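You operate a simulated robot arm through the tools that you are given. There is no shell and no other tool.

You run a simulated robot arm. Do the job below in one go: nothing can be reset, and whatever is moved stays where it is left.

TASK
Wind all the purple cord onto the white spool and sort it by length.
Fine: press the orange ZERO button once first, cord lever to FEED, crank till the tail is in, lever back to OFF; the white spool goes on the spot marked with the length that the counter tells. The other spools stay. Set down upright: white spool. Where these are worked on the way, their far stop is far enough and under half their travel is too little: cord lever.

It is judged by the outcome, as a careful person would: the job done as asked, and still so three seconds after it is handed in. It fails if anything else is knocked over, pushed out of place, dropped, spilled or broken.

THE ROBOT
A 6-joint arm with a fingered hand, fixed in place. Base frame: the origin is at the foot of the arm, x ahead of it, y to its left, z up; the work surface is at about z = 0.812. Readings come in m, degrees, newtons and seconds.
With the tool pointing down near the work surface it reaches from about 0.3 to 0.7 m from the base axis. Its first joint turns from -166.0 to 166.0 degrees. Payload 4 kg.
Tool frame: the origin (TCP) lies between the finger pads and is the grasp point; the fingertips stand 0.022 m ahead of it; z points along the fingers, y is the line along which they close. The gripper opens to 0.112 m. The gripper's body begins 0.06 m behind the TCP. The gripper is a hand of 4 fingers: y runs from the thumb to the fingers, the wrist lies at [0, 0, -0.218] in the tool frame, and closing takes about 1.5 s.
Orientation is that of the tool frame in the base frame, as a unit quaternion [x, y, z, w]. With the fingers straight down and closing along the base's y, the tool's x points along the base's -x, its y along +y and its z along -z.

THE INTERFACE
- The arm moves only by the tool move_arm. Its argument "steps" is a list of rows, each a list of 2 entries, a list of its own where there are three numbers: the shift along the base's x, y, z in m, then the turn, a rotation vector about the base's x, y, z in degrees. In form: [[[x, y, z], [rx, ry, rz]], ...]. A call has 1 to 20 rows; each row shifts and turns the commanded pose from where the row before left it. "jaw" is the opening, from 0 (shut) to 1 (fully open), set as the call begins (left out, the last holds). Each row takes 0.2 s and may step no farther than 0.05 m and 8.6 degrees from the row before; otherwise, or with a gripper value out of range, the whole call is refused. Where a pose cannot be reached the arm comes as near as it can. A force on the tool above 40 N (or 10 N above the force at the start of the call, whichever is more), or a blocked arm, ends the call early, and 0.2 s more pass. The fingers move at their own pace (about 0.045 m/s each) and stop on an object; they squeeze with about 21 N. The grip force told is the motor's: it shows also when the fingers shut on nothing. Time passes only in rows, and 0.2 s behind the last, so rows that do not move let the fingers close. It gives the time, the measured TCP pose, the force on the tool (base axes), the opening and the grip force at its end, in the units of the frame above (readings bear some noise), with the torque about the TCP (base axes, N m) and any sound that the robot's microphone picked up, and new pictures: "pictures" is both (left out), scene, wrist or none.
- Cameras (640 x 400 px; columns grow to the right, rows downward): "scene" is fixed at [0.4, 0.5018, 1.5546]; the picture's right is [-0.94, -0.34, 0.00], its down [-0.33, 0.90, -0.27] and it looks along [0.09, -0.26, -0.96] (base axes); focal length 313 px, centre (320, 200). "wrist" rides on the gripper at [0.069, 0.004, -0.083] in the tool frame; the picture's right is [-0.06, 1.00, 0.00], its down [-0.77, -0.05, -0.64] and it looks along [-0.64, -0.04, 0.77] (tool axes); focal length 243 px, centre (320, 200). There is no depth. A picture from a camera that has moved, and an enlarged one, comes with that camera's place and axes in the base frame and with its lens. The place of the scene camera against the robot may be out by one fixed shift of up to 0.012 m in any direction.
- move_fingers(finger1, finger2, finger3, thumb_bend): sets how far each is bent, from 0 (flat) to 1 (curled in); at 0.3 the hand is open as for a grip, at 0.7 the pads meet at the TCP. One left out holds its place. A second passes; each finger stops where it meets its share of the squeeze, and holds until it gets a number again. A gripper value or a shape takes the hand back. It gives what a move gives, with no picture; readings hold the bend of each and the force on the fingers (four entries, about 0 where the hand has none), thumb and palm.
- hand_shape(shape): the hand has 4 fingers and takes this shape, open, in about a second: jaw (thumb against the fingers, like two jaws); tri (thumb and two fingers); tip (a fingertip pinch); poke (one finger out to press); point (the index stretched); flat (the hand flat); cup (the hand cupped); fist (a fist). The gripper value then closes the fingers along that shape, each until it touches; the sizes above hold for jaw. It gives what a move gives, with no picture.
- enlarge(camera, box): a new picture of the part [left, top, right, bottom] of that camera's present view, enlarged. The clock stands still meanwhile.
- job_done(): hands the job in; it is judged then, once.

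Nothing tells you positions but the pictures and the camera data. Unless the task says otherwise, let go and move clear before handing in.

The tools are called after "Call:" as name(argument=value, ...) on one line, values as JSON. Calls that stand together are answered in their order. move_arm: Moves the arm, as the interface text tells. Its arguments: {"type":"object","properties":{"steps":{"type":"array","items":{"type":"array"}},"jaw":{"type":"number"},"pictures":{"type":"string","enum":["both","scene","wrist","none"]}},"required":["steps"]} The other tools are called the same way: hand_shape (shape) gives the hand a shape; move_fingers (finger1, finger2, finger3, thumb_bend) moves the fingers one by one; enlarge (camera, box) takes an enlarged picture of a part of a camera's view; job_done () hands the job in.

At the start:

```text
time_s: 0.0
position: [0.3368, 0.2753, 1.1528]
tool_rot: [0.001, 1.0, 0.0, 0.0]
contact_force: [0.2, 0.2, -0.5]
wrist_torque: [0.01, 0.01, -0.01]
finger_gap: 0.1121
grasp_force: 0.0
shape: jaw
bend: [0.3, 0.3, 0.3, 0.3]
finger forces: [0.0, 0.0, 0.1, 0.0, 0.1, 0.1]
```

scene: 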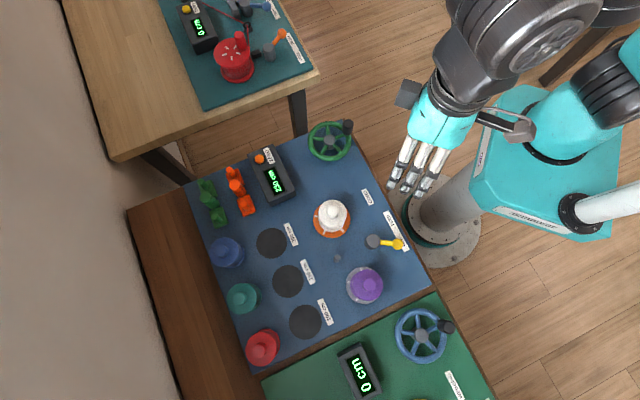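
wrist: 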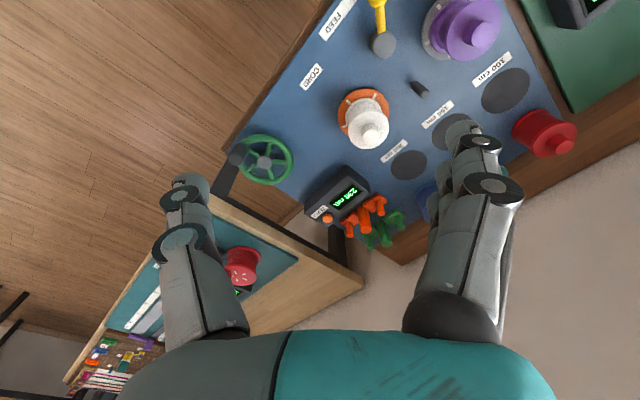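

I see a blue board with the white spool (on an orange seat), a purple cord supply, a yellow lever, a green crank, and a counter with an orange ZERO button. I'll look closer before moving anything.

Call:
enlarge(camera="scene", box=[180, 110, 440, 272])

Call:
enlarge(camera="scene", box=[300, 170, 440, 258])

Call:
enlarge(camera="scene", box=[220, 210, 440, 348])

Call:
enlarge(camera="wrist", box=[220, 0, 580, 225])

```text
2.46 times, centred on (310, 191) of scene
camera zoom: at [0.4, 0.5018, 1.5546], right [-0.94, -0.34, 0.0], down [-0.33, 0.9, -0.27], along [0.09, -0.26, -0.96], focal length 771 px, centre (345, 222)
```

zoom: 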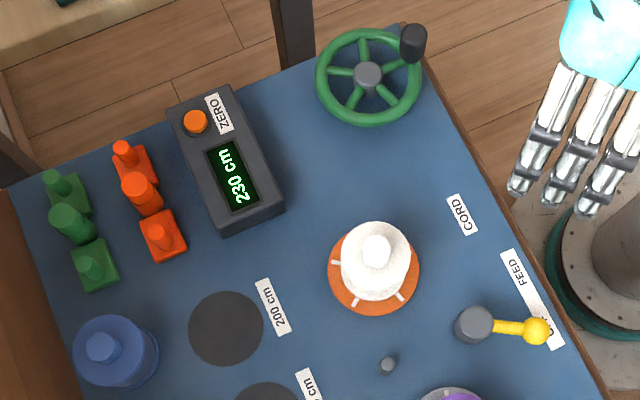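

```text
4.55 times, centred on (370, 214) of scene
camera zoom: at [0.4, 0.5018, 1.5546], right [-0.94, -0.34, 0.0], down [-0.33, 0.9, -0.27], along [0.09, -0.26, -0.96], focal length 1424 px, centre (93, 136)
```

zoom: 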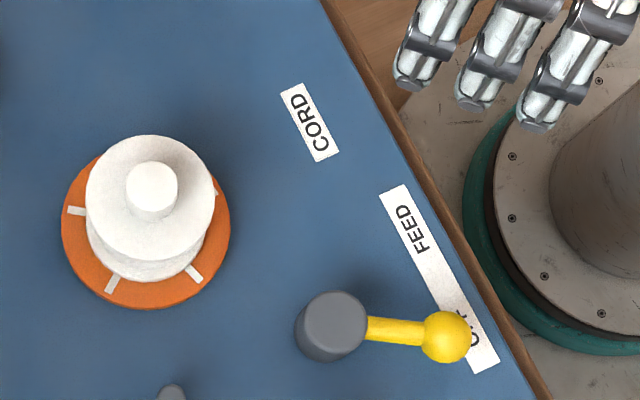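

```text
2.90 times, centred on (330, 279) of scene
camera zoom: at [0.4, 0.5018, 1.5546], right [-0.94, -0.34, 0.0], down [-0.33, 0.9, -0.27], along [0.09, -0.26, -0.96], focal length 908 px, centre (291, -29)
```

zoom: 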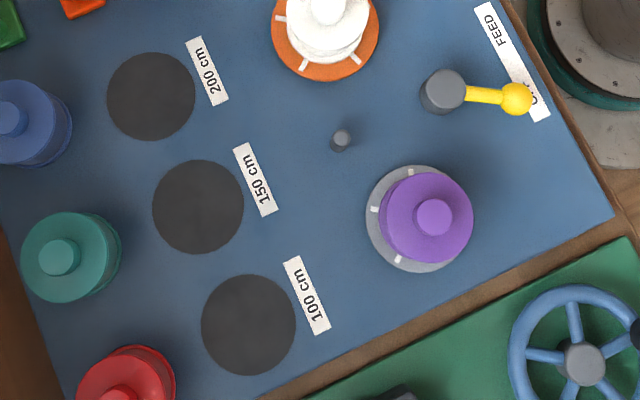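

```text
1.78 times, centred on (400, 112) of wrist
camera zoom: at [0.2655, 0.2793, 1.2349], right [0.06, 1.0, 0.0], down [0.77, -0.05, 0.64], along [0.64, -0.04, -0.77], focal length 431 px, centre (178, 356)
```

zoom: 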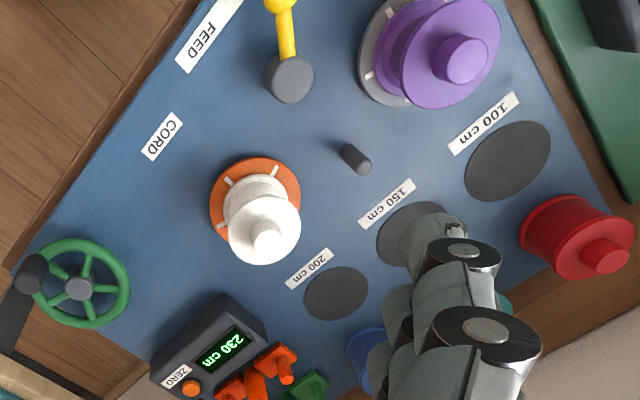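

The counter shows 230 cm, so it needs zeroing. The ZERO button is near (0.63, 0.27), the crank near (0.49, 0.165), the lever hub near (0.32, 0.363) and the white spool near (0.42, 0.346). I'll take the poke shape and see where the finger sits.

Call:
hand_shape(shape="poke")

Call:
move_arm(steps=[[[0.04, 0, 0], [0, 0, 0]], [[0.04, 0, 0], [0, 0, 0]], [[0.04, 0, 0], [0, 0, 0]]])

```text
time_s: 0.9
position: [0.335, 0.2748, 1.1512]
tool_rot: [0.0, 1.0, 0.0, -0.001]
contact_force: [0.6, 0.0, 0.9]
wrist_torque: [0.03, 0.04, -0.02]
finger_gap: 0.0001
grasp_force: 0.0
shape: poke
bend: [1.0, 1.0, 1.0, 0.47]
finger forces: [0.1, 0.1, 0.0, 0.0, 0.0, 0.0]
```

```text
time_s: 1.7
position: [0.4557, 0.272, 1.1521]
tool_rot: [0.0, 1.0, -0.001, 0.0]
contact_force: [0.4, 0.9, -0.4]
wrist_torque: [0.01, -0.02, -0.02]
finger_gap: 0.0
grasp_force: 0.1
shape: poke
bend: [1.0, 1.0, 1.0, 0.47]
finger forces: [0.0, 0.0, 0.1, 0.1, 0.0, 0.0]
camera wrist: at [0.3838, 0.2781, 1.2352], right [0.06, 1.0, 0.0], down [0.76, -0.05, 0.64], along [0.64, -0.04, -0.77], focal length 243 px, centre (320, 200)
```

scene: 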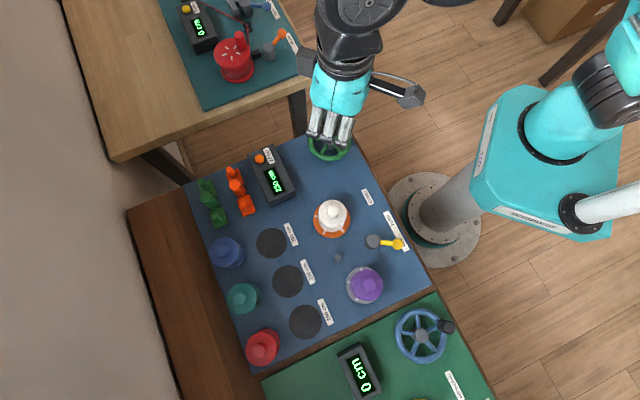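
wrist: 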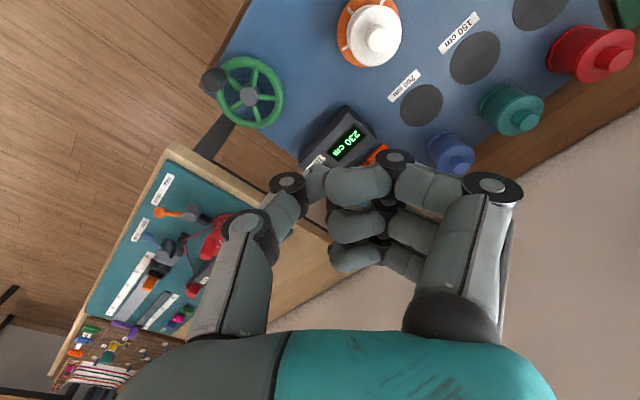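

In poke, the three fingers curl in and the thumb sticks out near the TCP. I'll look at the point shape too, to choose the better pressing finger.

Call:
hand_shape(shape="point")

Call:
move_arm(steps=[[[0, 0, 0], [0, 0, 0]]])

Call:
enlarge(camera="scene", box=[260, 60, 420, 160])

```text
time_s: 2.6
position: [0.454, 0.2733, 1.1517]
tool_rot: [0.0, 1.0, 0.0, 0.0]
contact_force: [0.6, -0.2, 0.7]
wrist_torque: [-0.01, 0.0, 0.0]
finger_gap: 0.1059
grasp_force: 0.1
shape: point
bend: [0.31, 1.0, 1.0, 0.55]
finger forces: [0.0, 0.0, 0.0, 0.1, 0.1, 0.0]
```

```text
time_s: 3.0
position: [0.4549, 0.2735, 1.1515]
tool_rot: [0.0, 1.0, -0.001, -0.001]
contact_force: [0.5, -0.4, -0.9]
wrist_torque: [-0.02, 0.05, 0.0]
finger_gap: 0.106
grasp_force: 0.1
shape: point
bend: [0.31, 1.0, 1.0, 0.55]
finger forces: [0.0, 0.0, 0.0, 0.0, 0.0, 0.0]
camera wrist: at [0.3836, 0.2783, 1.2349], right [0.06, 1.0, 0.0], down [0.77, -0.05, 0.64], along [0.64, -0.04, -0.77], focal length 243 px, centre (320, 200)
```

scene: 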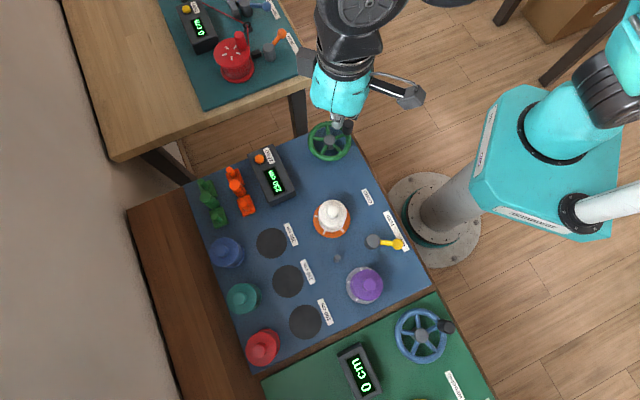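
wrist: 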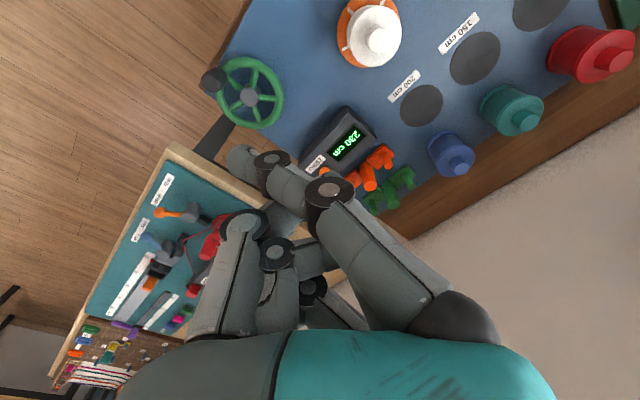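

```text
4.00 times, centred on (340, 110) of scene
camera zoom: at [0.4, 0.5018, 1.5546], right [-0.94, -0.34, 0.0], down [-0.33, 0.9, -0.27], along [0.09, -0.26, -0.96], focal length 1253 px, centre (240, 560)
```

zoom: 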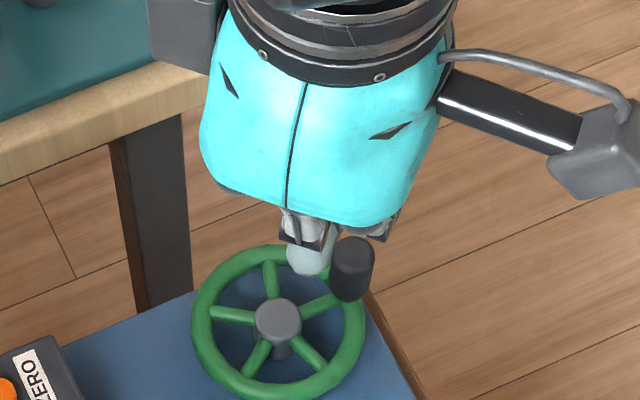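

The point shape swings the index off to the side, so poke with the thumb near the TCP looks better. I'll switch back and inspect it closely.

Call:
hand_shape(shape="poke")

Call:
enlarge(camera="wrist", box=[200, 100, 520, 300])

Call:
enlarge(camera="scene", box=[260, 60, 420, 160])

Call:
enlarge(camera="scene", box=[190, 130, 310, 205])

```text
time_s: 3.9
position: [0.4536, 0.2734, 1.1522]
tool_rot: [0.0, 1.0, 0.0, 0.0]
contact_force: [-1.0, -0.6, 0.0]
wrist_torque: [-0.04, -0.02, 0.02]
finger_gap: 0.0
grasp_force: 0.0
shape: poke
bend: [1.0, 1.0, 1.0, 0.47]
finger forces: [0.0, 0.0, 0.0, 0.0, 0.0, 0.0]
```

```text
2.00 times, centred on (360, 200) of wrist
camera zoom: at [0.3836, 0.2783, 1.2349], right [0.06, 1.0, 0.0], down [0.77, -0.05, 0.64], along [0.64, -0.04, -0.77], focal length 485 px, centre (240, 200)
```

zoom: 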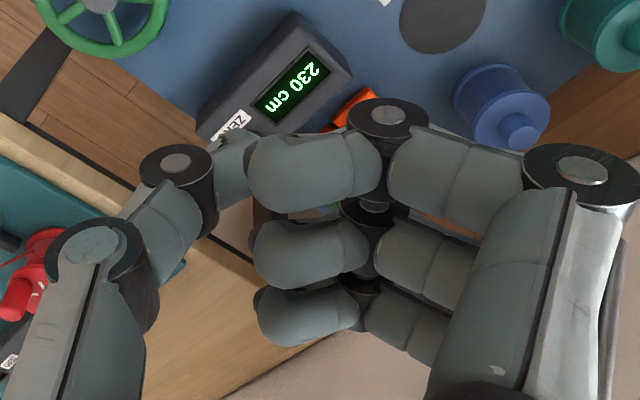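

```text
4.00 times, centred on (340, 110) of scene
camera zoom: at [0.4, 0.5018, 1.5546], right [-0.94, -0.34, 0.0], down [-0.33, 0.9, -0.27], along [0.09, -0.26, -0.96], focal length 1253 px, centre (240, 560)
```

zoom: 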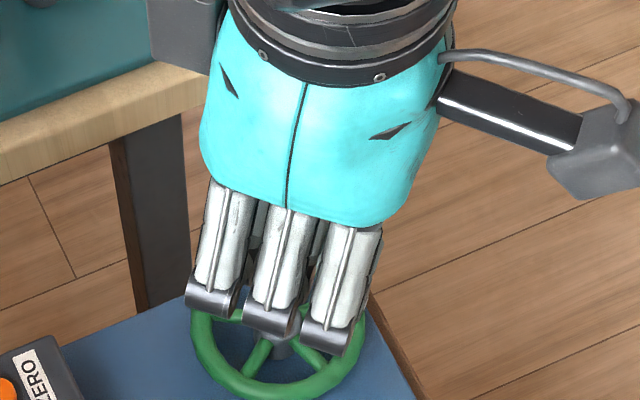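

```text
5.33 times, centred on (250, 168) of scene
camera zoom: at [0.4, 0.5018, 1.5546], right [-0.94, -0.34, 0.0], down [-0.33, 0.9, -0.27], along [0.09, -0.26, -0.96], focal length 1671 px, centre (693, 373)
```

zoom: 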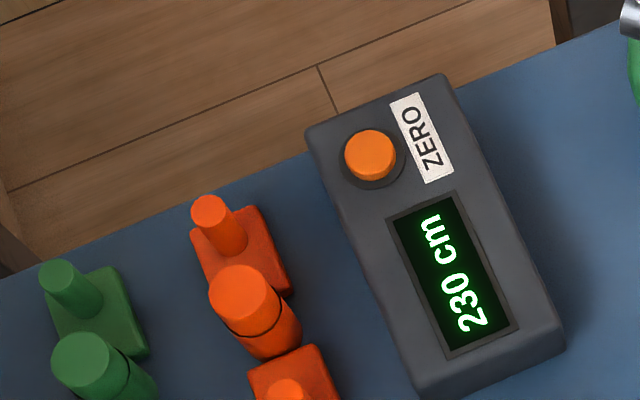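

In poke the thumb tip is about 2 cm ahead of the TCP and the curled knuckles are a bit behind it, with the orange pieces standing close to the button. I'll move above the button with the hand open, so the wrist camera gives an accurate position.

Call:
hand_shape(shape="jaw")

Call:
move_arm(steps=[[[0.04, 0, -0.02], [0, 0, 0]], [[0.04, 0, -0.03], [0, 0, 0]], [[0.03, 0, -0.03], [0, 0, 0]], [[0.02, 0, -0.03], [0, 0, 0]], [[0.0, 0, 0], [0, 0, 0]]])

Call:
enlarge(camera="wrist", box=[200, 0, 456, 160])

```text
time_s: 4.8
position: [0.4544, 0.2737, 1.1521]
tool_rot: [0.0, 1.0, 0.0, 0.0]
contact_force: [0.8, -0.1, -0.2]
wrist_torque: [0.0, -0.02, 0.0]
finger_gap: 0.1119
grasp_force: 0.0
shape: jaw
bend: [0.3, 0.3, 0.3, 0.3]
finger forces: [0.1, 0.0, 0.1, 0.0, 0.1, 0.1]
```

```text
time_s: 6.0
position: [0.5896, 0.2732, 1.0421]
tool_rot: [0.0, 1.0, -0.001, 0.001]
contact_force: [0.5, 0.2, -0.3]
wrist_torque: [0.01, 0.03, 0.0]
finger_gap: 0.1121
grasp_force: 0.1
shape: jaw
bend: [0.3, 0.3, 0.3, 0.3]
finger forces: [0.0, 0.1, 0.0, 0.0, 0.0, 0.0]
camera wrist: at [0.5191, 0.2785, 1.1253], right [0.06, 1.0, 0.0], down [0.77, -0.05, 0.64], along [0.64, -0.04, -0.77], focal length 243 px, centre (320, 200)
```

scene: 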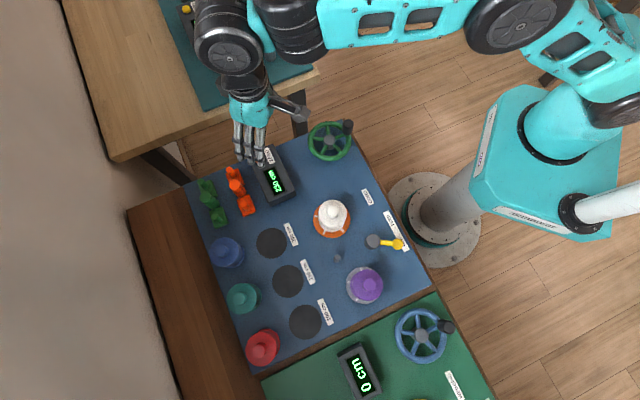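
wrist: 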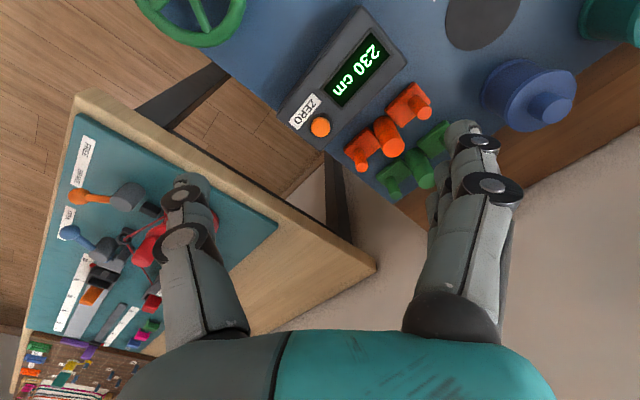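

```text
2.50 times, centred on (328, 80) of wrist
camera zoom: at [0.5191, 0.2785, 1.1253], right [0.06, 1.0, 0.0], down [0.77, -0.05, 0.64], along [0.64, -0.04, -0.77], focal length 606 px, centre (300, 500)
```

zoom: 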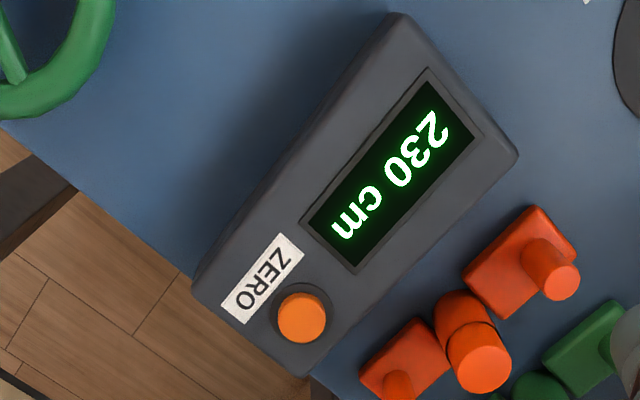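

The button top is near (0.632, 0.2725, 0.856), with an orange cylinder standing taller about 8 cm away on the +y side. I'll turn the hand 90° so the curled fingers point toward the robot and stay clear of those pieces.

Call:
move_arm(steps=[[[0, 0, 0], [0, 0, 8.5]], [[0, 0, 0], [0, 0, 8.5]], [[0, 0, 0], [0, 0, 8.5]], [[0, 0, 0], [0, 0, 8.5]], [[0, 0, 0], [0, 0, 8.5]], [[0, 0, 0], [0, 0, 8.5]], [[0, 0, 0], [0, 0, 8.5]], [[0, 0, 0], [0, 0, 8.5]], [[0, 0, 0], [0, 0, 8.5]], [[0, 0, 0], [0, 0, 8.5]], [[0, 0, 0], [0, 0, 5]], [[0, 0, 0], [0, 0, 0]]])

Call:
hand_shape(shape="poke")

Call:
move_arm(steps=[[[0, 0, 0], [0, 0, 0]]])

```text
time_s: 8.6
position: [0.586, 0.2737, 1.0415]
tool_rot: [0.708, -0.707, 0.0, 0.0]
contact_force: [0.7, -0.3, -0.2]
wrist_torque: [0.01, 0.01, 0.01]
finger_gap: 0.1118
grasp_force: 0.1
shape: jaw
bend: [0.3, 0.3, 0.3, 0.3]
finger forces: [0.1, 0.0, 0.0, 0.0, 0.1, 0.0]
camera wrist: at [0.5807, 0.2055, 1.1247], right [-1.0, 0.06, 0.0], down [0.05, 0.77, 0.64], along [0.04, 0.64, -0.77], focal length 243 px, centre (320, 200)
```

scene: 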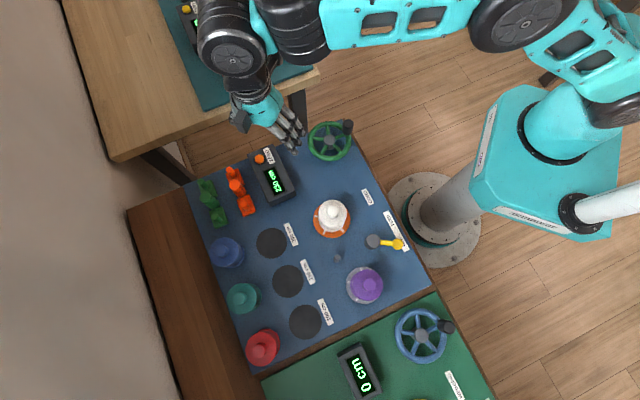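
wrist: 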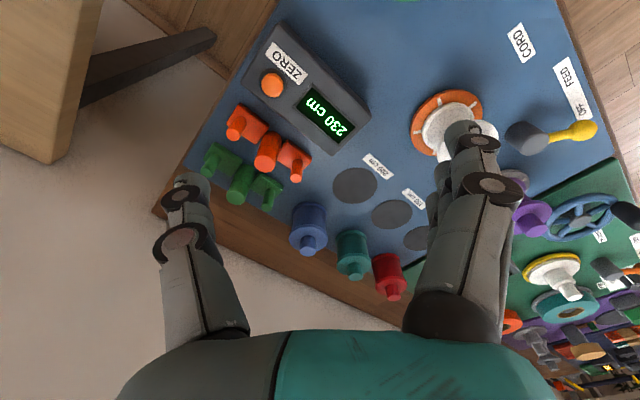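

```text
time_s: 9.5
position: [0.5863, 0.2749, 1.042]
tool_rot: [0.707, -0.707, 0.0, 0.0]
contact_force: [-0.6, 0.3, -0.1]
wrist_torque: [0.04, 0.02, 0.0]
finger_gap: 0.0002
grasp_force: 0.2
shape: poke
bend: [1.0, 1.0, 1.0, 0.47]
finger forces: [0.0, 0.0, 0.0, 0.0, 0.0, 0.0]
```

```text
time_s: 9.9
position: [0.5859, 0.2729, 1.0412]
tool_rot: [-0.707, 0.708, 0.001, 0.0]
contact_force: [0.9, -0.3, -0.2]
wrist_torque: [0.01, -0.02, -0.03]
finger_gap: 0.0
grasp_force: 0.2
shape: poke
bend: [1.0, 1.0, 1.0, 0.47]
finger forces: [0.0, 0.0, 0.0, 0.0, 0.0, 0.0]
camera wrist: at [0.5806, 0.2054, 1.1247], right [-1.0, 0.06, 0.0], down [0.05, 0.77, 0.64], along [0.04, 0.64, -0.77], focal length 243 px, centre (320, 200)
```

scene: 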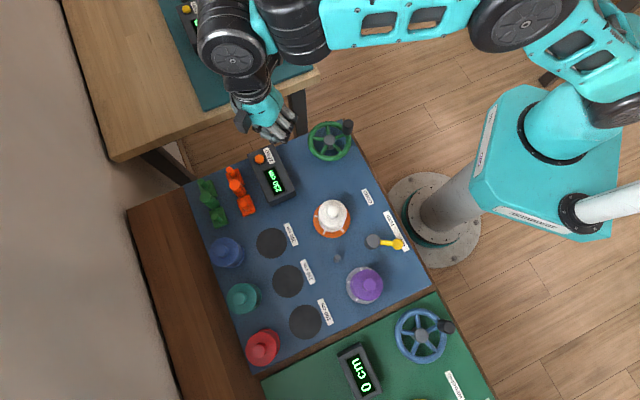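
wrist: 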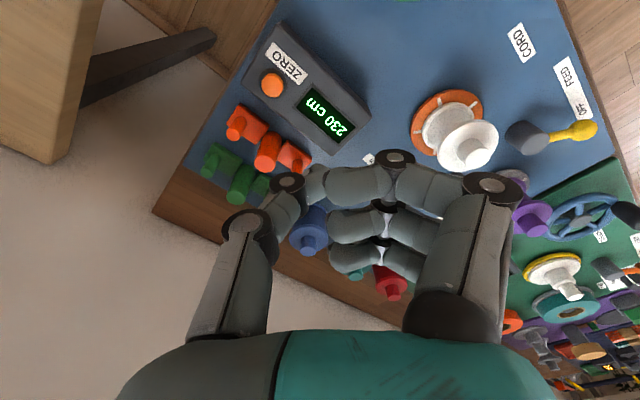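

The button is again at about (0.633, 0.272), which agrees with the earlier views. I'll zoom in on the thumb tip to find its offset from the TCP.

Call:
enlarge(camera="wrist", box=[250, 140, 410, 240])

Call:
enlarge(camera="scene", box=[220, 80, 316, 140])

```text
4.00 times, centred on (330, 190) of wrist
camera zoom: at [0.5806, 0.2054, 1.1247], right [-1.0, 0.06, 0.0], down [0.05, 0.77, 0.64], along [0.04, 0.64, -0.77], focal length 970 px, centre (280, 240)
```

zoom: 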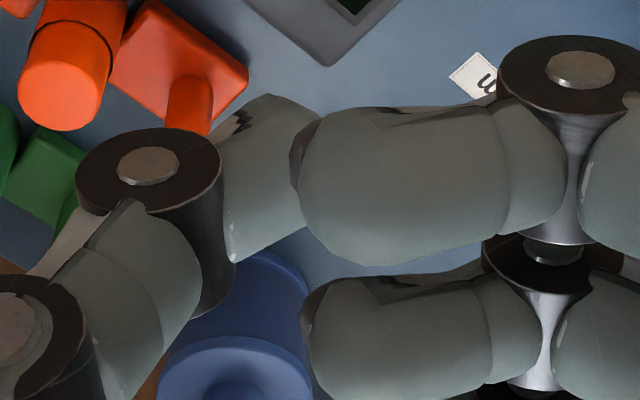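

```text
6.67 times, centred on (268, 110) of scene
camera zoom: at [0.4, 0.5018, 1.5546], right [-0.94, -0.34, 0.0], down [-0.33, 0.9, -0.27], along [0.09, -0.26, -0.96], focal length 2089 px, centre (667, 800)
```

zoom: 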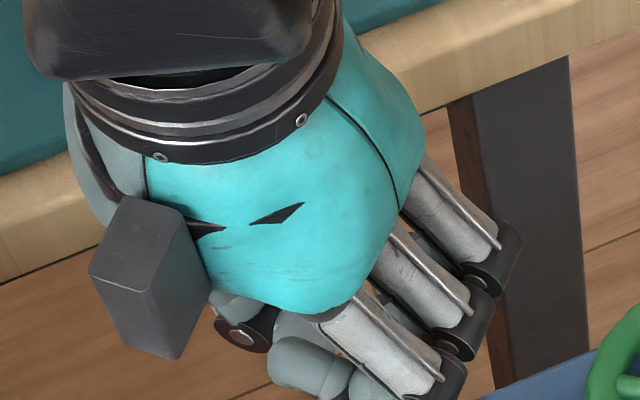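

The thumb tip sits at roughly y≈0 and 2.2–2.5 cm ahead of the TCP. I'll move over the button and descend to just above it.

Call:
move_arm(steps=[[[0.024, 0, -0.02], [0, 0, 0]], [[0.023, -0.001, -0.03], [0, 0, 0]], [[0, 0, -0.03], [0, 0, 0]], [[0, 0, -0.03], [0, 0, 0]], [[0, 0, -0.025], [0, 0, 0]], [[0, 0, 0], [0, 0, 0]]])

Call:
enlarge(camera="wrist", box=[200, 60, 456, 220])

Call:
enlarge(camera="scene", box=[200, 110, 320, 185])

```text
time_s: 11.3
position: [0.6342, 0.2751, 0.9084]
tool_rot: [-0.707, 0.708, 0.0, 0.0]
contact_force: [-0.3, -0.4, -0.3]
wrist_torque: [0.03, 0.03, 0.02]
finger_gap: 0.0
grasp_force: 0.2
shape: poke
bend: [1.0, 1.0, 1.0, 0.47]
finger forces: [0.0, 0.0, 0.1, 0.0, 0.0, 0.0]
camera wrist: at [0.6283, 0.2063, 0.991], right [-1.0, 0.06, 0.0], down [0.05, 0.77, 0.64], along [0.04, 0.64, -0.77], focal length 243 px, centre (320, 200)
```

scene: 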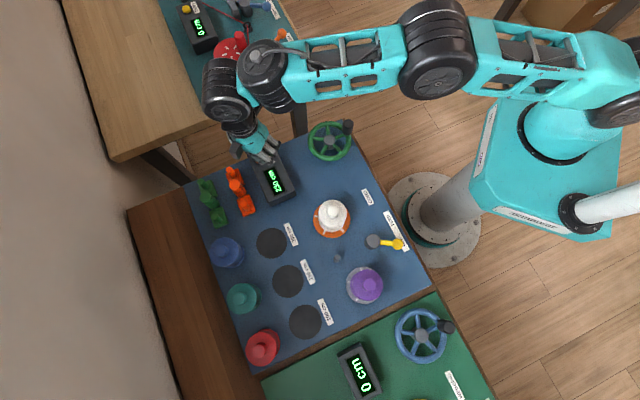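
wrist: 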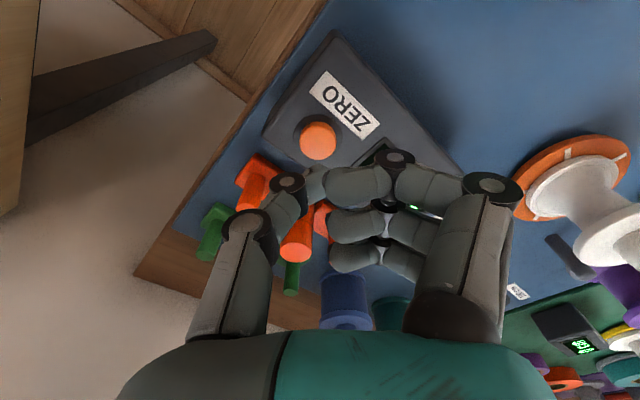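

```text
2.50 times, centred on (328, 140) of wrist
camera zoom: at [0.6283, 0.2063, 0.991], right [-1.0, 0.06, 0.0], down [0.05, 0.77, 0.64], along [0.04, 0.64, -0.77], focal length 606 px, centre (300, 350)
```

zoom: 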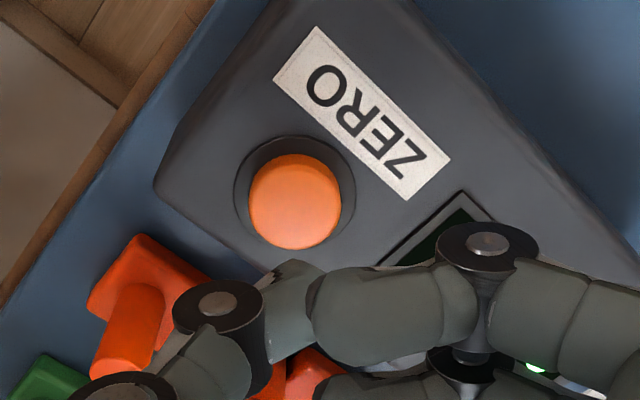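

```text
5.33 times, centred on (260, 148) of scene
camera zoom: at [0.4, 0.5018, 1.5546], right [-0.94, -0.34, 0.0], down [-0.33, 0.9, -0.27], along [0.09, -0.26, -0.96], focal length 1671 px, centre (640, 480)
```

zoom: 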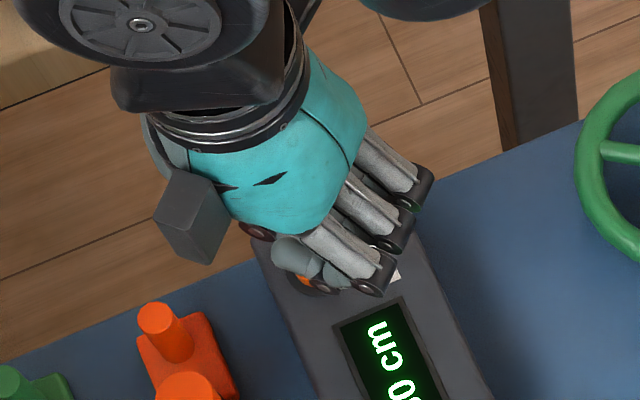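

The button is centred near (0.633, 0.271, 0.86) and the thumb tip is almost straight above it. I'll nudge the alignment and descend to near contact.

Call:
move_arm(steps=[[[0.002, -0.004, -0.01], [0, 0, 0]], [[0, 0, -0.008], [0, 0, 0]], [[0, 0, 0], [0, 0, 0]]])

Call:
enlarge(camera="wrist", box=[240, 100, 400, 200])

```text
time_s: 12.1
position: [0.6351, 0.2708, 0.8894]
tool_rot: [0.708, -0.707, 0.001, 0.0]
contact_force: [0.6, 0.1, 0.7]
wrist_torque: [-0.02, 0.03, -0.02]
finger_gap: 0.0
grasp_force: 0.1
shape: poke
bend: [1.0, 1.0, 1.0, 0.47]
finger forces: [0.0, 0.0, 0.0, 0.0, 0.0, 0.0]
camera wrist: at [0.6303, 0.2014, 0.9724], right [-1.0, 0.06, 0.0], down [0.05, 0.77, 0.64], along [0.04, 0.64, -0.77], focal length 243 px, centre (320, 200)
```

scene: 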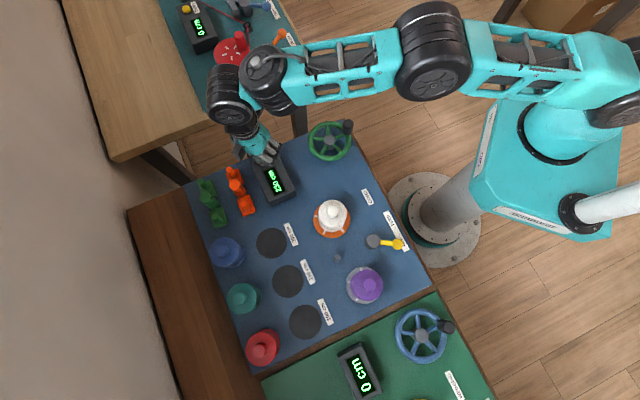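
wrist: 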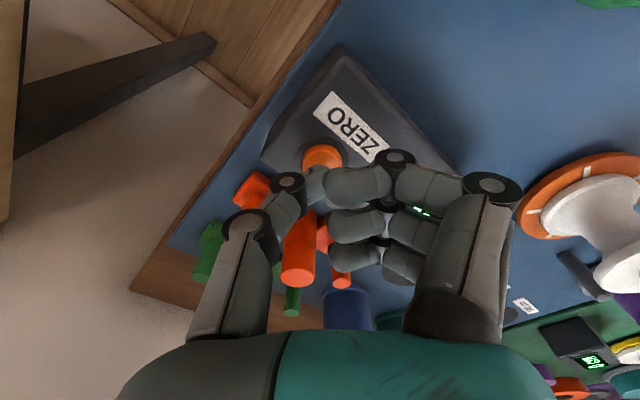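

```text
4.00 times, centred on (320, 150) of wrist
camera zoom: at [0.6303, 0.2014, 0.9724], right [-1.0, 0.06, 0.0], down [0.05, 0.77, 0.64], along [0.04, 0.64, -0.77], focal length 970 px, centre (320, 400)
```

zoom: 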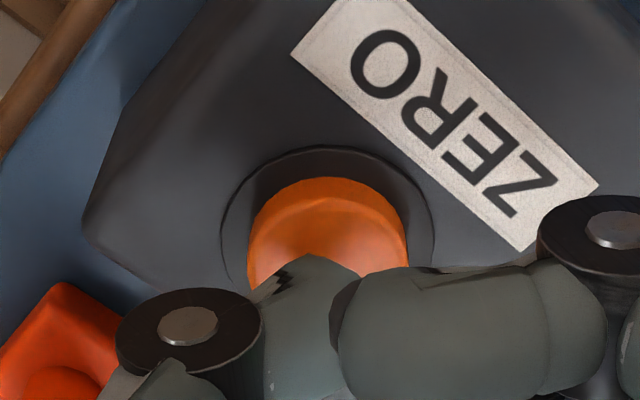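

The thumb tip is aligned over the button, and its shadow falls on the button top. I'll press slowly and watch the force.

Call:
move_arm(steps=[[[0, 0, -0.003], [0, 0, 0]], [[0, 0, -0.003], [0, 0, 0]]], pictures="none")

Call:
enlarge(camera="wrist", box=[240, 100, 400, 200])

Call:
enlarge(camera="scene", box=[220, 120, 316, 180])

```text
time_s: 12.7
position: [0.6368, 0.2708, 0.8833]
tool_rot: [0.707, -0.707, 0.001, 0.0]
contact_force: [1.1, 0.3, 1.4]
wrist_torque: [0.06, 0.0, 0.0]
finger_gap: 0.0
grasp_force: 0.0
shape: poke
bend: [1.0, 1.0, 1.0, 0.47]
finger forces: [0.0, 0.0, 0.0, 0.0, 2.1, 0.0]
heard: click
```

```text
4.00 times, centred on (320, 150) of wrist
camera zoom: at [0.6302, 0.2016, 0.9659], right [-1.0, 0.06, 0.0], down [0.05, 0.77, 0.64], along [0.04, 0.64, -0.77], focal length 970 px, centre (320, 400)
```

zoom: 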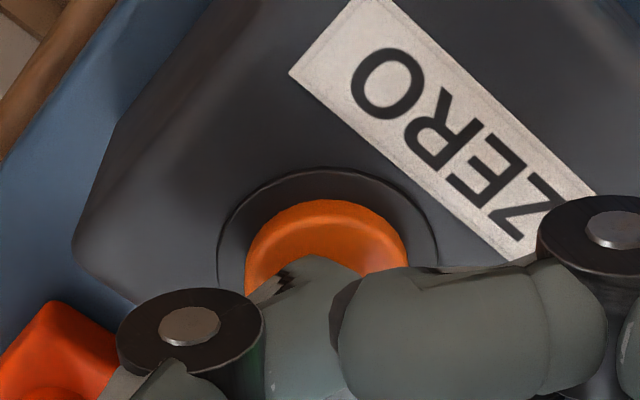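

```text
6.67 times, centred on (268, 150) of scene
camera zoom: at [0.4, 0.5018, 1.5546], right [-0.94, -0.34, 0.0], down [-0.33, 0.9, -0.27], along [0.09, -0.26, -0.96], focal length 2089 px, centre (667, 533)
```

zoom: 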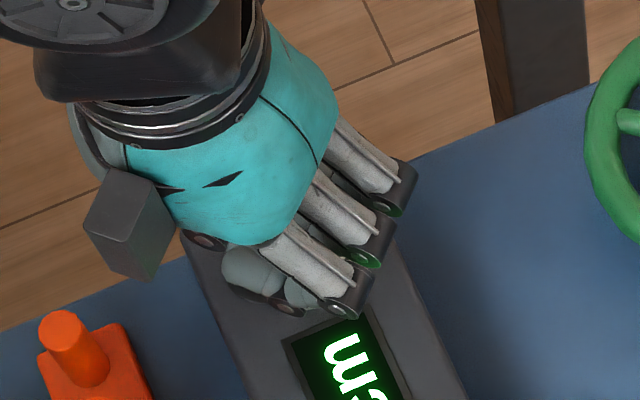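

A click was heard and the thumb feels 2 N, so the button has been pressed once. I'll lift straight up and read the counter.

Call:
move_arm(steps=[[[0, 0, 0.02], [0, 0, 0]], [[0, 0, 0.04], [0, 0, 0]], [[0, 0, 0.05], [0, 0, 0]], [[-0.03, -0.01, 0.05], [0, 0, 0]], [[-0.04, -0.02, 0.0], [0, 0, 0]]])

Call:
enlarge(camera="scene", box=[180, 120, 340, 220])

```text
refused: row 4 steps farther than a row can; nothing moved
```

```text
4.00 times, centred on (260, 170) of scene
camera zoom: at [0.4, 0.5018, 1.5546], right [-0.94, -0.34, 0.0], down [-0.33, 0.9, -0.27], along [0.09, -0.26, -0.96], focal length 1253 px, centre (560, 320)
```

zoom: 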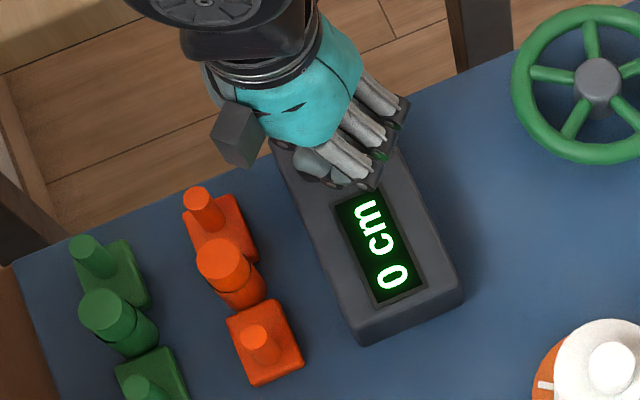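

The counter reads 0 cm. I'll lift clear and move toward the lever.

Call:
move_arm(steps=[[[0, 0, 0.02], [0, 0, 0]], [[0, 0, 0.04], [0, 0, 0]], [[0, 0, 0.05], [0, 0, 0]], [[0, 0, 0.04], [0, 0, 0]], [[-0.043, 0.012, 0.0], [0, 0, 0]], [[-0.043, 0.012, 0.0], [0, 0, 0]], [[-0.043, 0.012, 0.0], [0, 0, 0]], [[-0.043, 0.012, 0.0], [0, 0, 0]], [[-0.043, 0.012, 0.0], [0, 0, 0]], [[-0.043, 0.012, 0.0], [0, 0, 0]], [[-0.043, 0.012, 0.0], [0, 0, 0]], [[-0.043, 0.012, 0.0], [0, 0, 0]], [[0, 0, 0.0], [0, 0, 0]]])

Call:
enlarge(camera="scene", box=[180, 120, 340, 220])

Call:
enlarge(camera="wrist", box=[160, 0, 480, 200])

```text
time_s: 15.5
position: [0.2897, 0.3626, 1.032]
tool_rot: [-0.707, 0.707, 0.0, 0.0]
contact_force: [-0.7, -0.1, -0.3]
wrist_torque: [-0.03, -0.01, 0.01]
finger_gap: 0.0001
grasp_force: 0.1
shape: poke
bend: [1.0, 1.0, 1.0, 0.47]
finger forces: [0.0, 0.1, 0.1, 0.1, 0.1, 0.1]
camera wrist: at [0.2834, 0.2949, 1.1154], right [-1.0, 0.06, 0.0], down [0.05, 0.77, 0.64], along [0.04, 0.64, -0.77], focal length 243 px, centre (320, 200)
```

scene: 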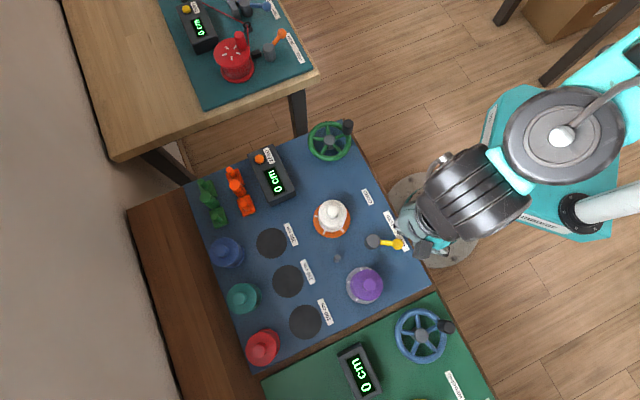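
wrist: 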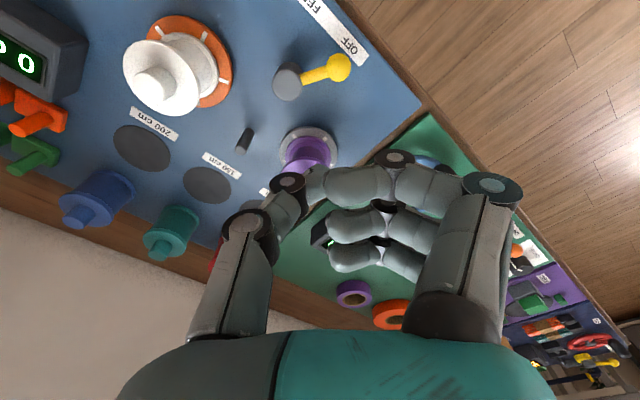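

```text
4.00 times, centred on (260, 170) of scene
camera zoom: at [0.4, 0.5018, 1.5546], right [-0.94, -0.34, 0.0], down [-0.33, 0.9, -0.27], along [0.09, -0.26, -0.96], focal length 1253 px, centre (560, 320)
```

zoom: 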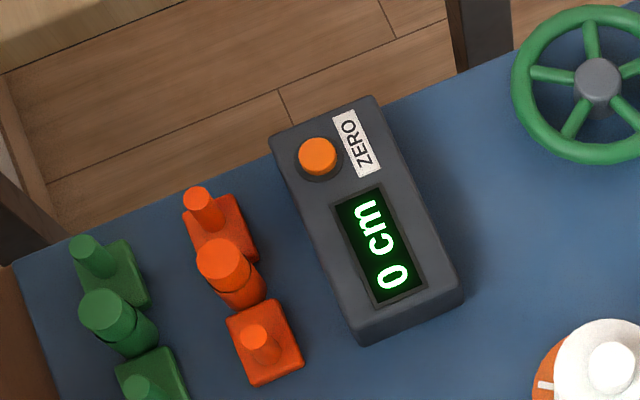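

```text
2.00 times, centred on (320, 100) of wrist
camera zoom: at [0.2834, 0.2949, 1.1154], right [-1.0, 0.06, 0.0], down [0.05, 0.77, 0.64], along [0.04, 0.64, -0.77], focal length 485 px, centre (320, 400)
```

zoom: 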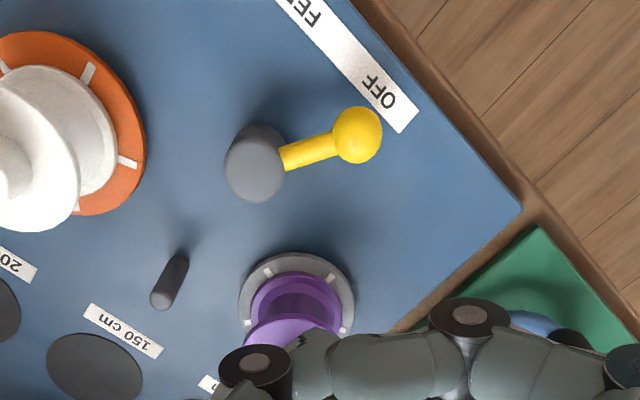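

The counter holds 0 cm, and the lever knob is at about (0.268, 0.348) with its hub at (0.3216, 0.361). I'll lower the thumb on the +y side of the knob, between it and the purple spool, and then push toward FEED.

Call:
move_arm(steps=[[[-0.012, 0.011, -0.04], [0, 0, 0]], [[-0.011, 0.01, -0.04], [0, 0, 0]], [[0, 0, -0.03], [0, 0, 0]], [[0, 0, -0.02], [0, 0, 0]], [[0, 0, 0], [0, 0, 0]]])

Call:
enlarge(camera="wrist", box=[200, 40, 456, 200])

Call:
enlarge(camera="scene", box=[320, 190, 480, 290])

```text
time_s: 16.7
position: [0.2674, 0.3867, 0.9026]
tool_rot: [-0.707, 0.707, 0.0, 0.0]
contact_force: [-0.4, 0.9, 0.3]
wrist_torque: [-0.01, 0.01, 0.05]
finger_gap: 0.0
grasp_force: 0.0
shape: poke
bend: [1.0, 1.0, 1.0, 0.47]
finger forces: [0.1, 0.0, 0.1, 0.0, 0.0, 0.0]
camera wrist: at [0.2623, 0.3178, 0.9849], right [-1.0, 0.06, 0.0], down [0.05, 0.77, 0.64], along [0.04, 0.64, -0.77], focal length 243 px, centre (320, 200)
```

scene: 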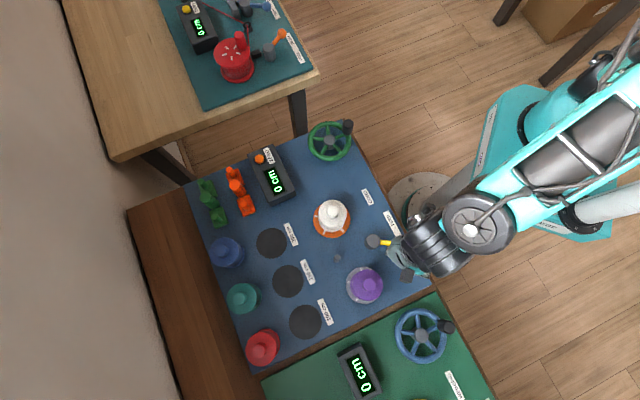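
wrist: 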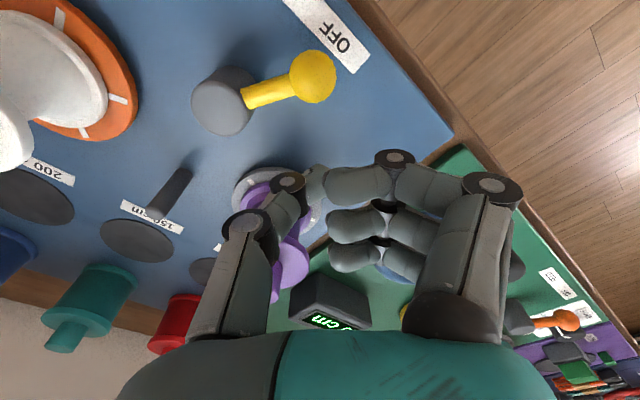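

```text
2.50 times, centred on (328, 120) of wrist
camera zoom: at [0.2623, 0.3178, 0.9849], right [-1.0, 0.06, 0.0], down [0.05, 0.77, 0.64], along [0.04, 0.64, -0.77], focal length 606 px, centre (300, 400)
```

zoom: 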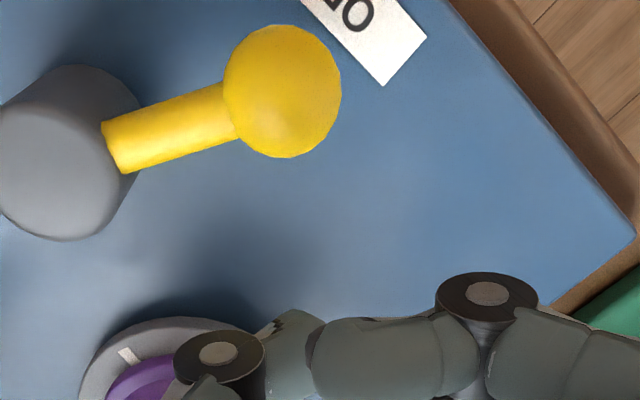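

```text
4.00 times, centred on (400, 240) of scene
camera zoom: at [0.4, 0.5018, 1.5546], right [-0.94, -0.34, 0.0], down [-0.33, 0.9, -0.27], along [0.09, -0.26, -0.96], focal length 1253 px, centre (0, 40)
```

zoom: 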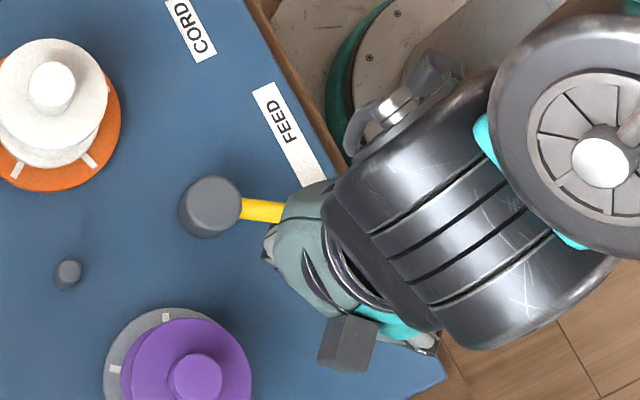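

The knob is about 24 mm across, centred near (0.268, 0.348, 0.845). I'll descend beside it and push it along its arc toward FEED in small steps.

Call:
move_arm(steps=[[[0, 0, -0.022], [0, 0, 0]], [[0, 0, -0.02], [0, 0, 0]], [[-0.003, -0.009, 0], [0, 0, 0]], [[0, -0.008, 0], [0, 0, 0]], [[0, -0.0056, 0], [0, 0, 0]], [[0, -0.0056, 0], [0, 0, 0]], [[0, 0, 0], [0, 0, 0]]])

Call:
enlarge(camera="wrist", box=[200, 40, 456, 200])

```text
time_s: 18.3
position: [0.2636, 0.3599, 0.8599]
tool_rot: [0.707, -0.707, 0.0, 0.0]
contact_force: [0.1, 0.0, 0.1]
wrist_torque: [-0.01, -0.02, -0.01]
finger_gap: 0.0
grasp_force: 0.0
shape: poke
bend: [1.0, 1.0, 1.0, 0.47]
finger forces: [0.0, 0.0, 0.0, 0.0, 0.7, 0.0]
camera wrist: at [0.2589, 0.2905, 0.9429], right [-1.0, 0.06, 0.0], down [0.05, 0.77, 0.64], along [0.04, 0.64, -0.77], focal length 243 px, centre (320, 200)
```

scene: 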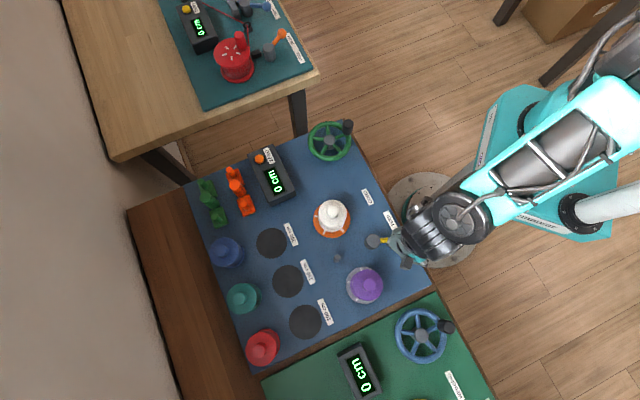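
wrist: 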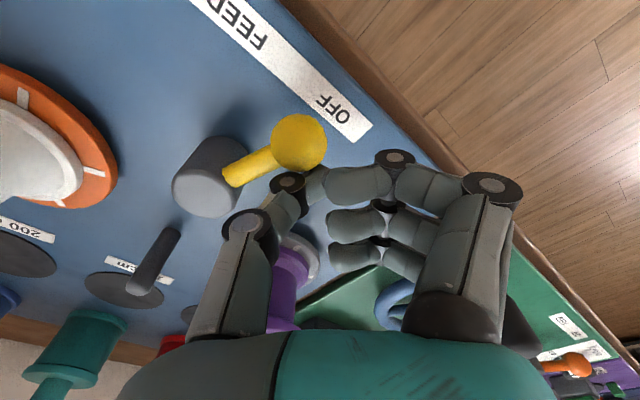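

```text
2.50 times, centred on (328, 120) of wrist
camera zoom: at [0.2589, 0.2905, 0.9429], right [-1.0, 0.06, 0.0], down [0.05, 0.77, 0.64], along [0.04, 0.64, -0.77], focal length 606 px, centre (300, 400)
```

zoom: 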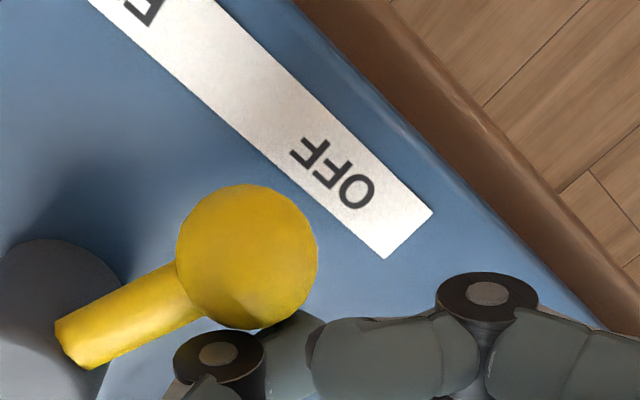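

The lever is moving, with the knob now at about 207° on its arc. I'll keep pushing along the arc toward FEED.

Call:
move_arm(steps=[[[0.0007, -0.0051, 0], [0, 0, 0]], [[0.0007, -0.0051, 0], [0, 0, 0]], [[0.0016, -0.0049, 0], [0, 0, 0]], [[0.0016, -0.0049, 0], [0, 0, 0]], [[0.0025, -0.0046, 0], [0, 0, 0]], [[0.0025, -0.0046, 0], [0, 0, 0]], [[0, 0, 0], [0, 0, 0]]])

Call:
enlarge(camera="wrist", box=[160, 40, 480, 240])

```text
time_s: 19.9
position: [0.2746, 0.3278, 0.8603]
tool_rot: [0.707, -0.707, 0.0, 0.0]
contact_force: [0.3, 1.6, 0.7]
wrist_torque: [0.02, -0.02, 0.02]
finger_gap: 0.0
grasp_force: 0.0
shape: poke
bend: [1.0, 1.0, 1.0, 0.47]
finger forces: [0.1, 0.1, 0.1, 0.0, 1.0, 0.0]
camera wrist: at [0.2689, 0.2596, 0.9436], right [-1.0, 0.06, 0.0], down [0.05, 0.77, 0.64], along [0.04, 0.64, -0.77], focal length 243 px, centre (320, 200)
```

scene: 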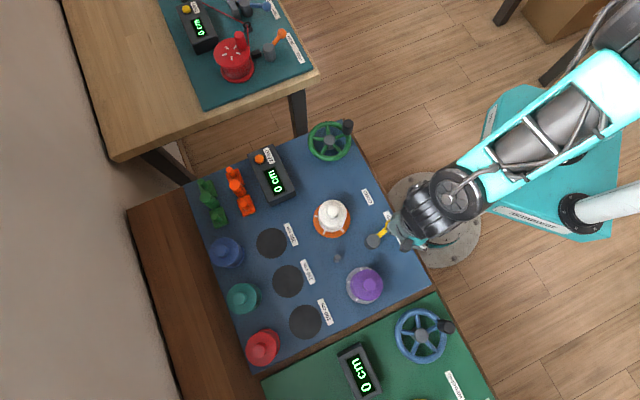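
wrist: 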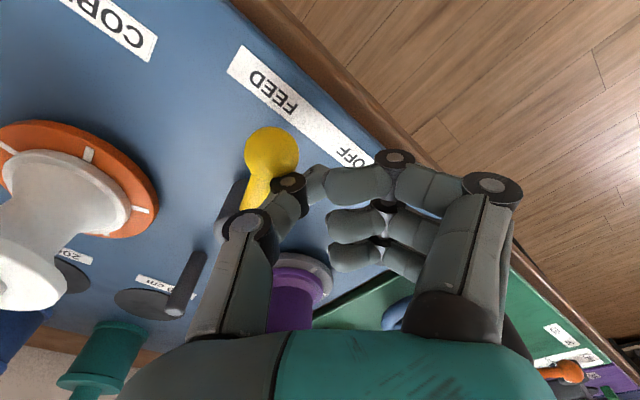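

```text
2.00 times, centred on (320, 140) of wrist
camera zoom: at [0.2689, 0.2596, 0.9436], right [-1.0, 0.06, 0.0], down [0.05, 0.77, 0.64], along [0.04, 0.64, -0.77], focal length 485 px, centre (320, 320)
```

zoom: 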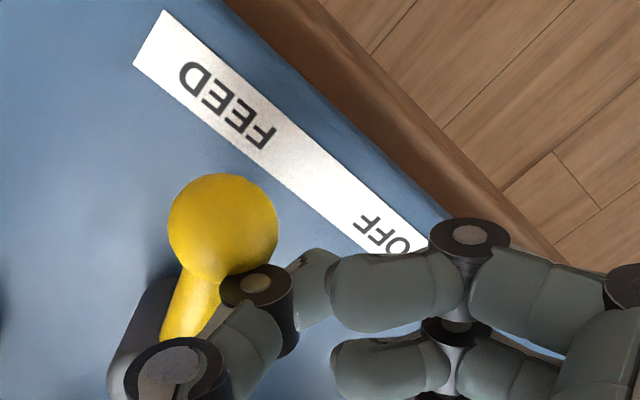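

The knob is now at about 241°, opposite the FEED text. I'll keep going gently to find the far stop.

Call:
move_arm(steps=[[[0.0032, -0.004, 0], [0, 0, 0]], [[0.0032, -0.004, 0], [0, 0, 0]], [[0, 0, 0], [0, 0, 0]]], pictures="wrist")

Call:
enlarge(camera="wrist", box=[160, 40, 480, 240])

```text
time_s: 20.7
position: [0.2804, 0.3211, 0.8612]
tool_rot: [0.708, -0.706, 0.0, 0.0]
contact_force: [0.2, -0.2, 0.6]
wrist_torque: [0.03, 0.03, -0.02]
finger_gap: 0.0001
grasp_force: 0.0
shape: poke
bend: [1.0, 1.0, 1.0, 0.47]
finger forces: [0.1, 0.1, 0.0, 0.0, 0.0, 0.0]
camera wrist: at [0.2752, 0.2517, 0.9436], right [-1.0, 0.06, 0.0], down [0.05, 0.77, 0.64], along [0.04, 0.64, -0.77], focal length 243 px, centre (320, 200)
```

wrist: 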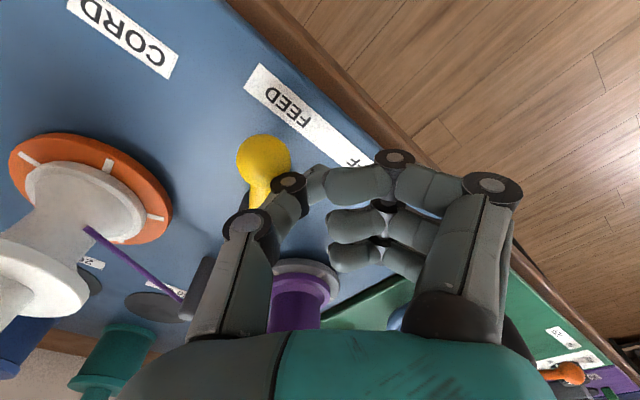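

```text
2.00 times, centred on (320, 140) of wrist
camera zoom: at [0.2752, 0.2517, 0.9436], right [-1.0, 0.06, 0.0], down [0.05, 0.77, 0.64], along [0.04, 0.64, -0.77], focal length 485 px, centre (320, 320)
```

zoom: 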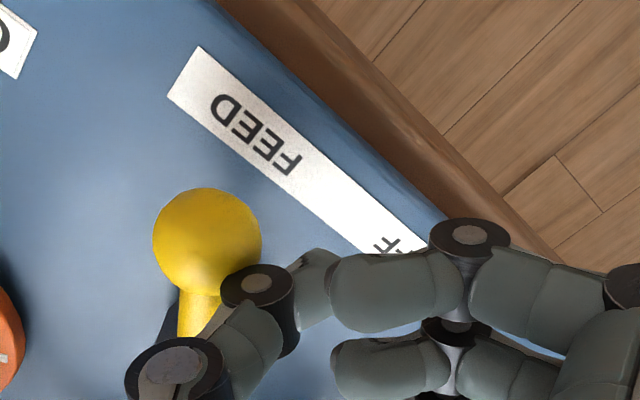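

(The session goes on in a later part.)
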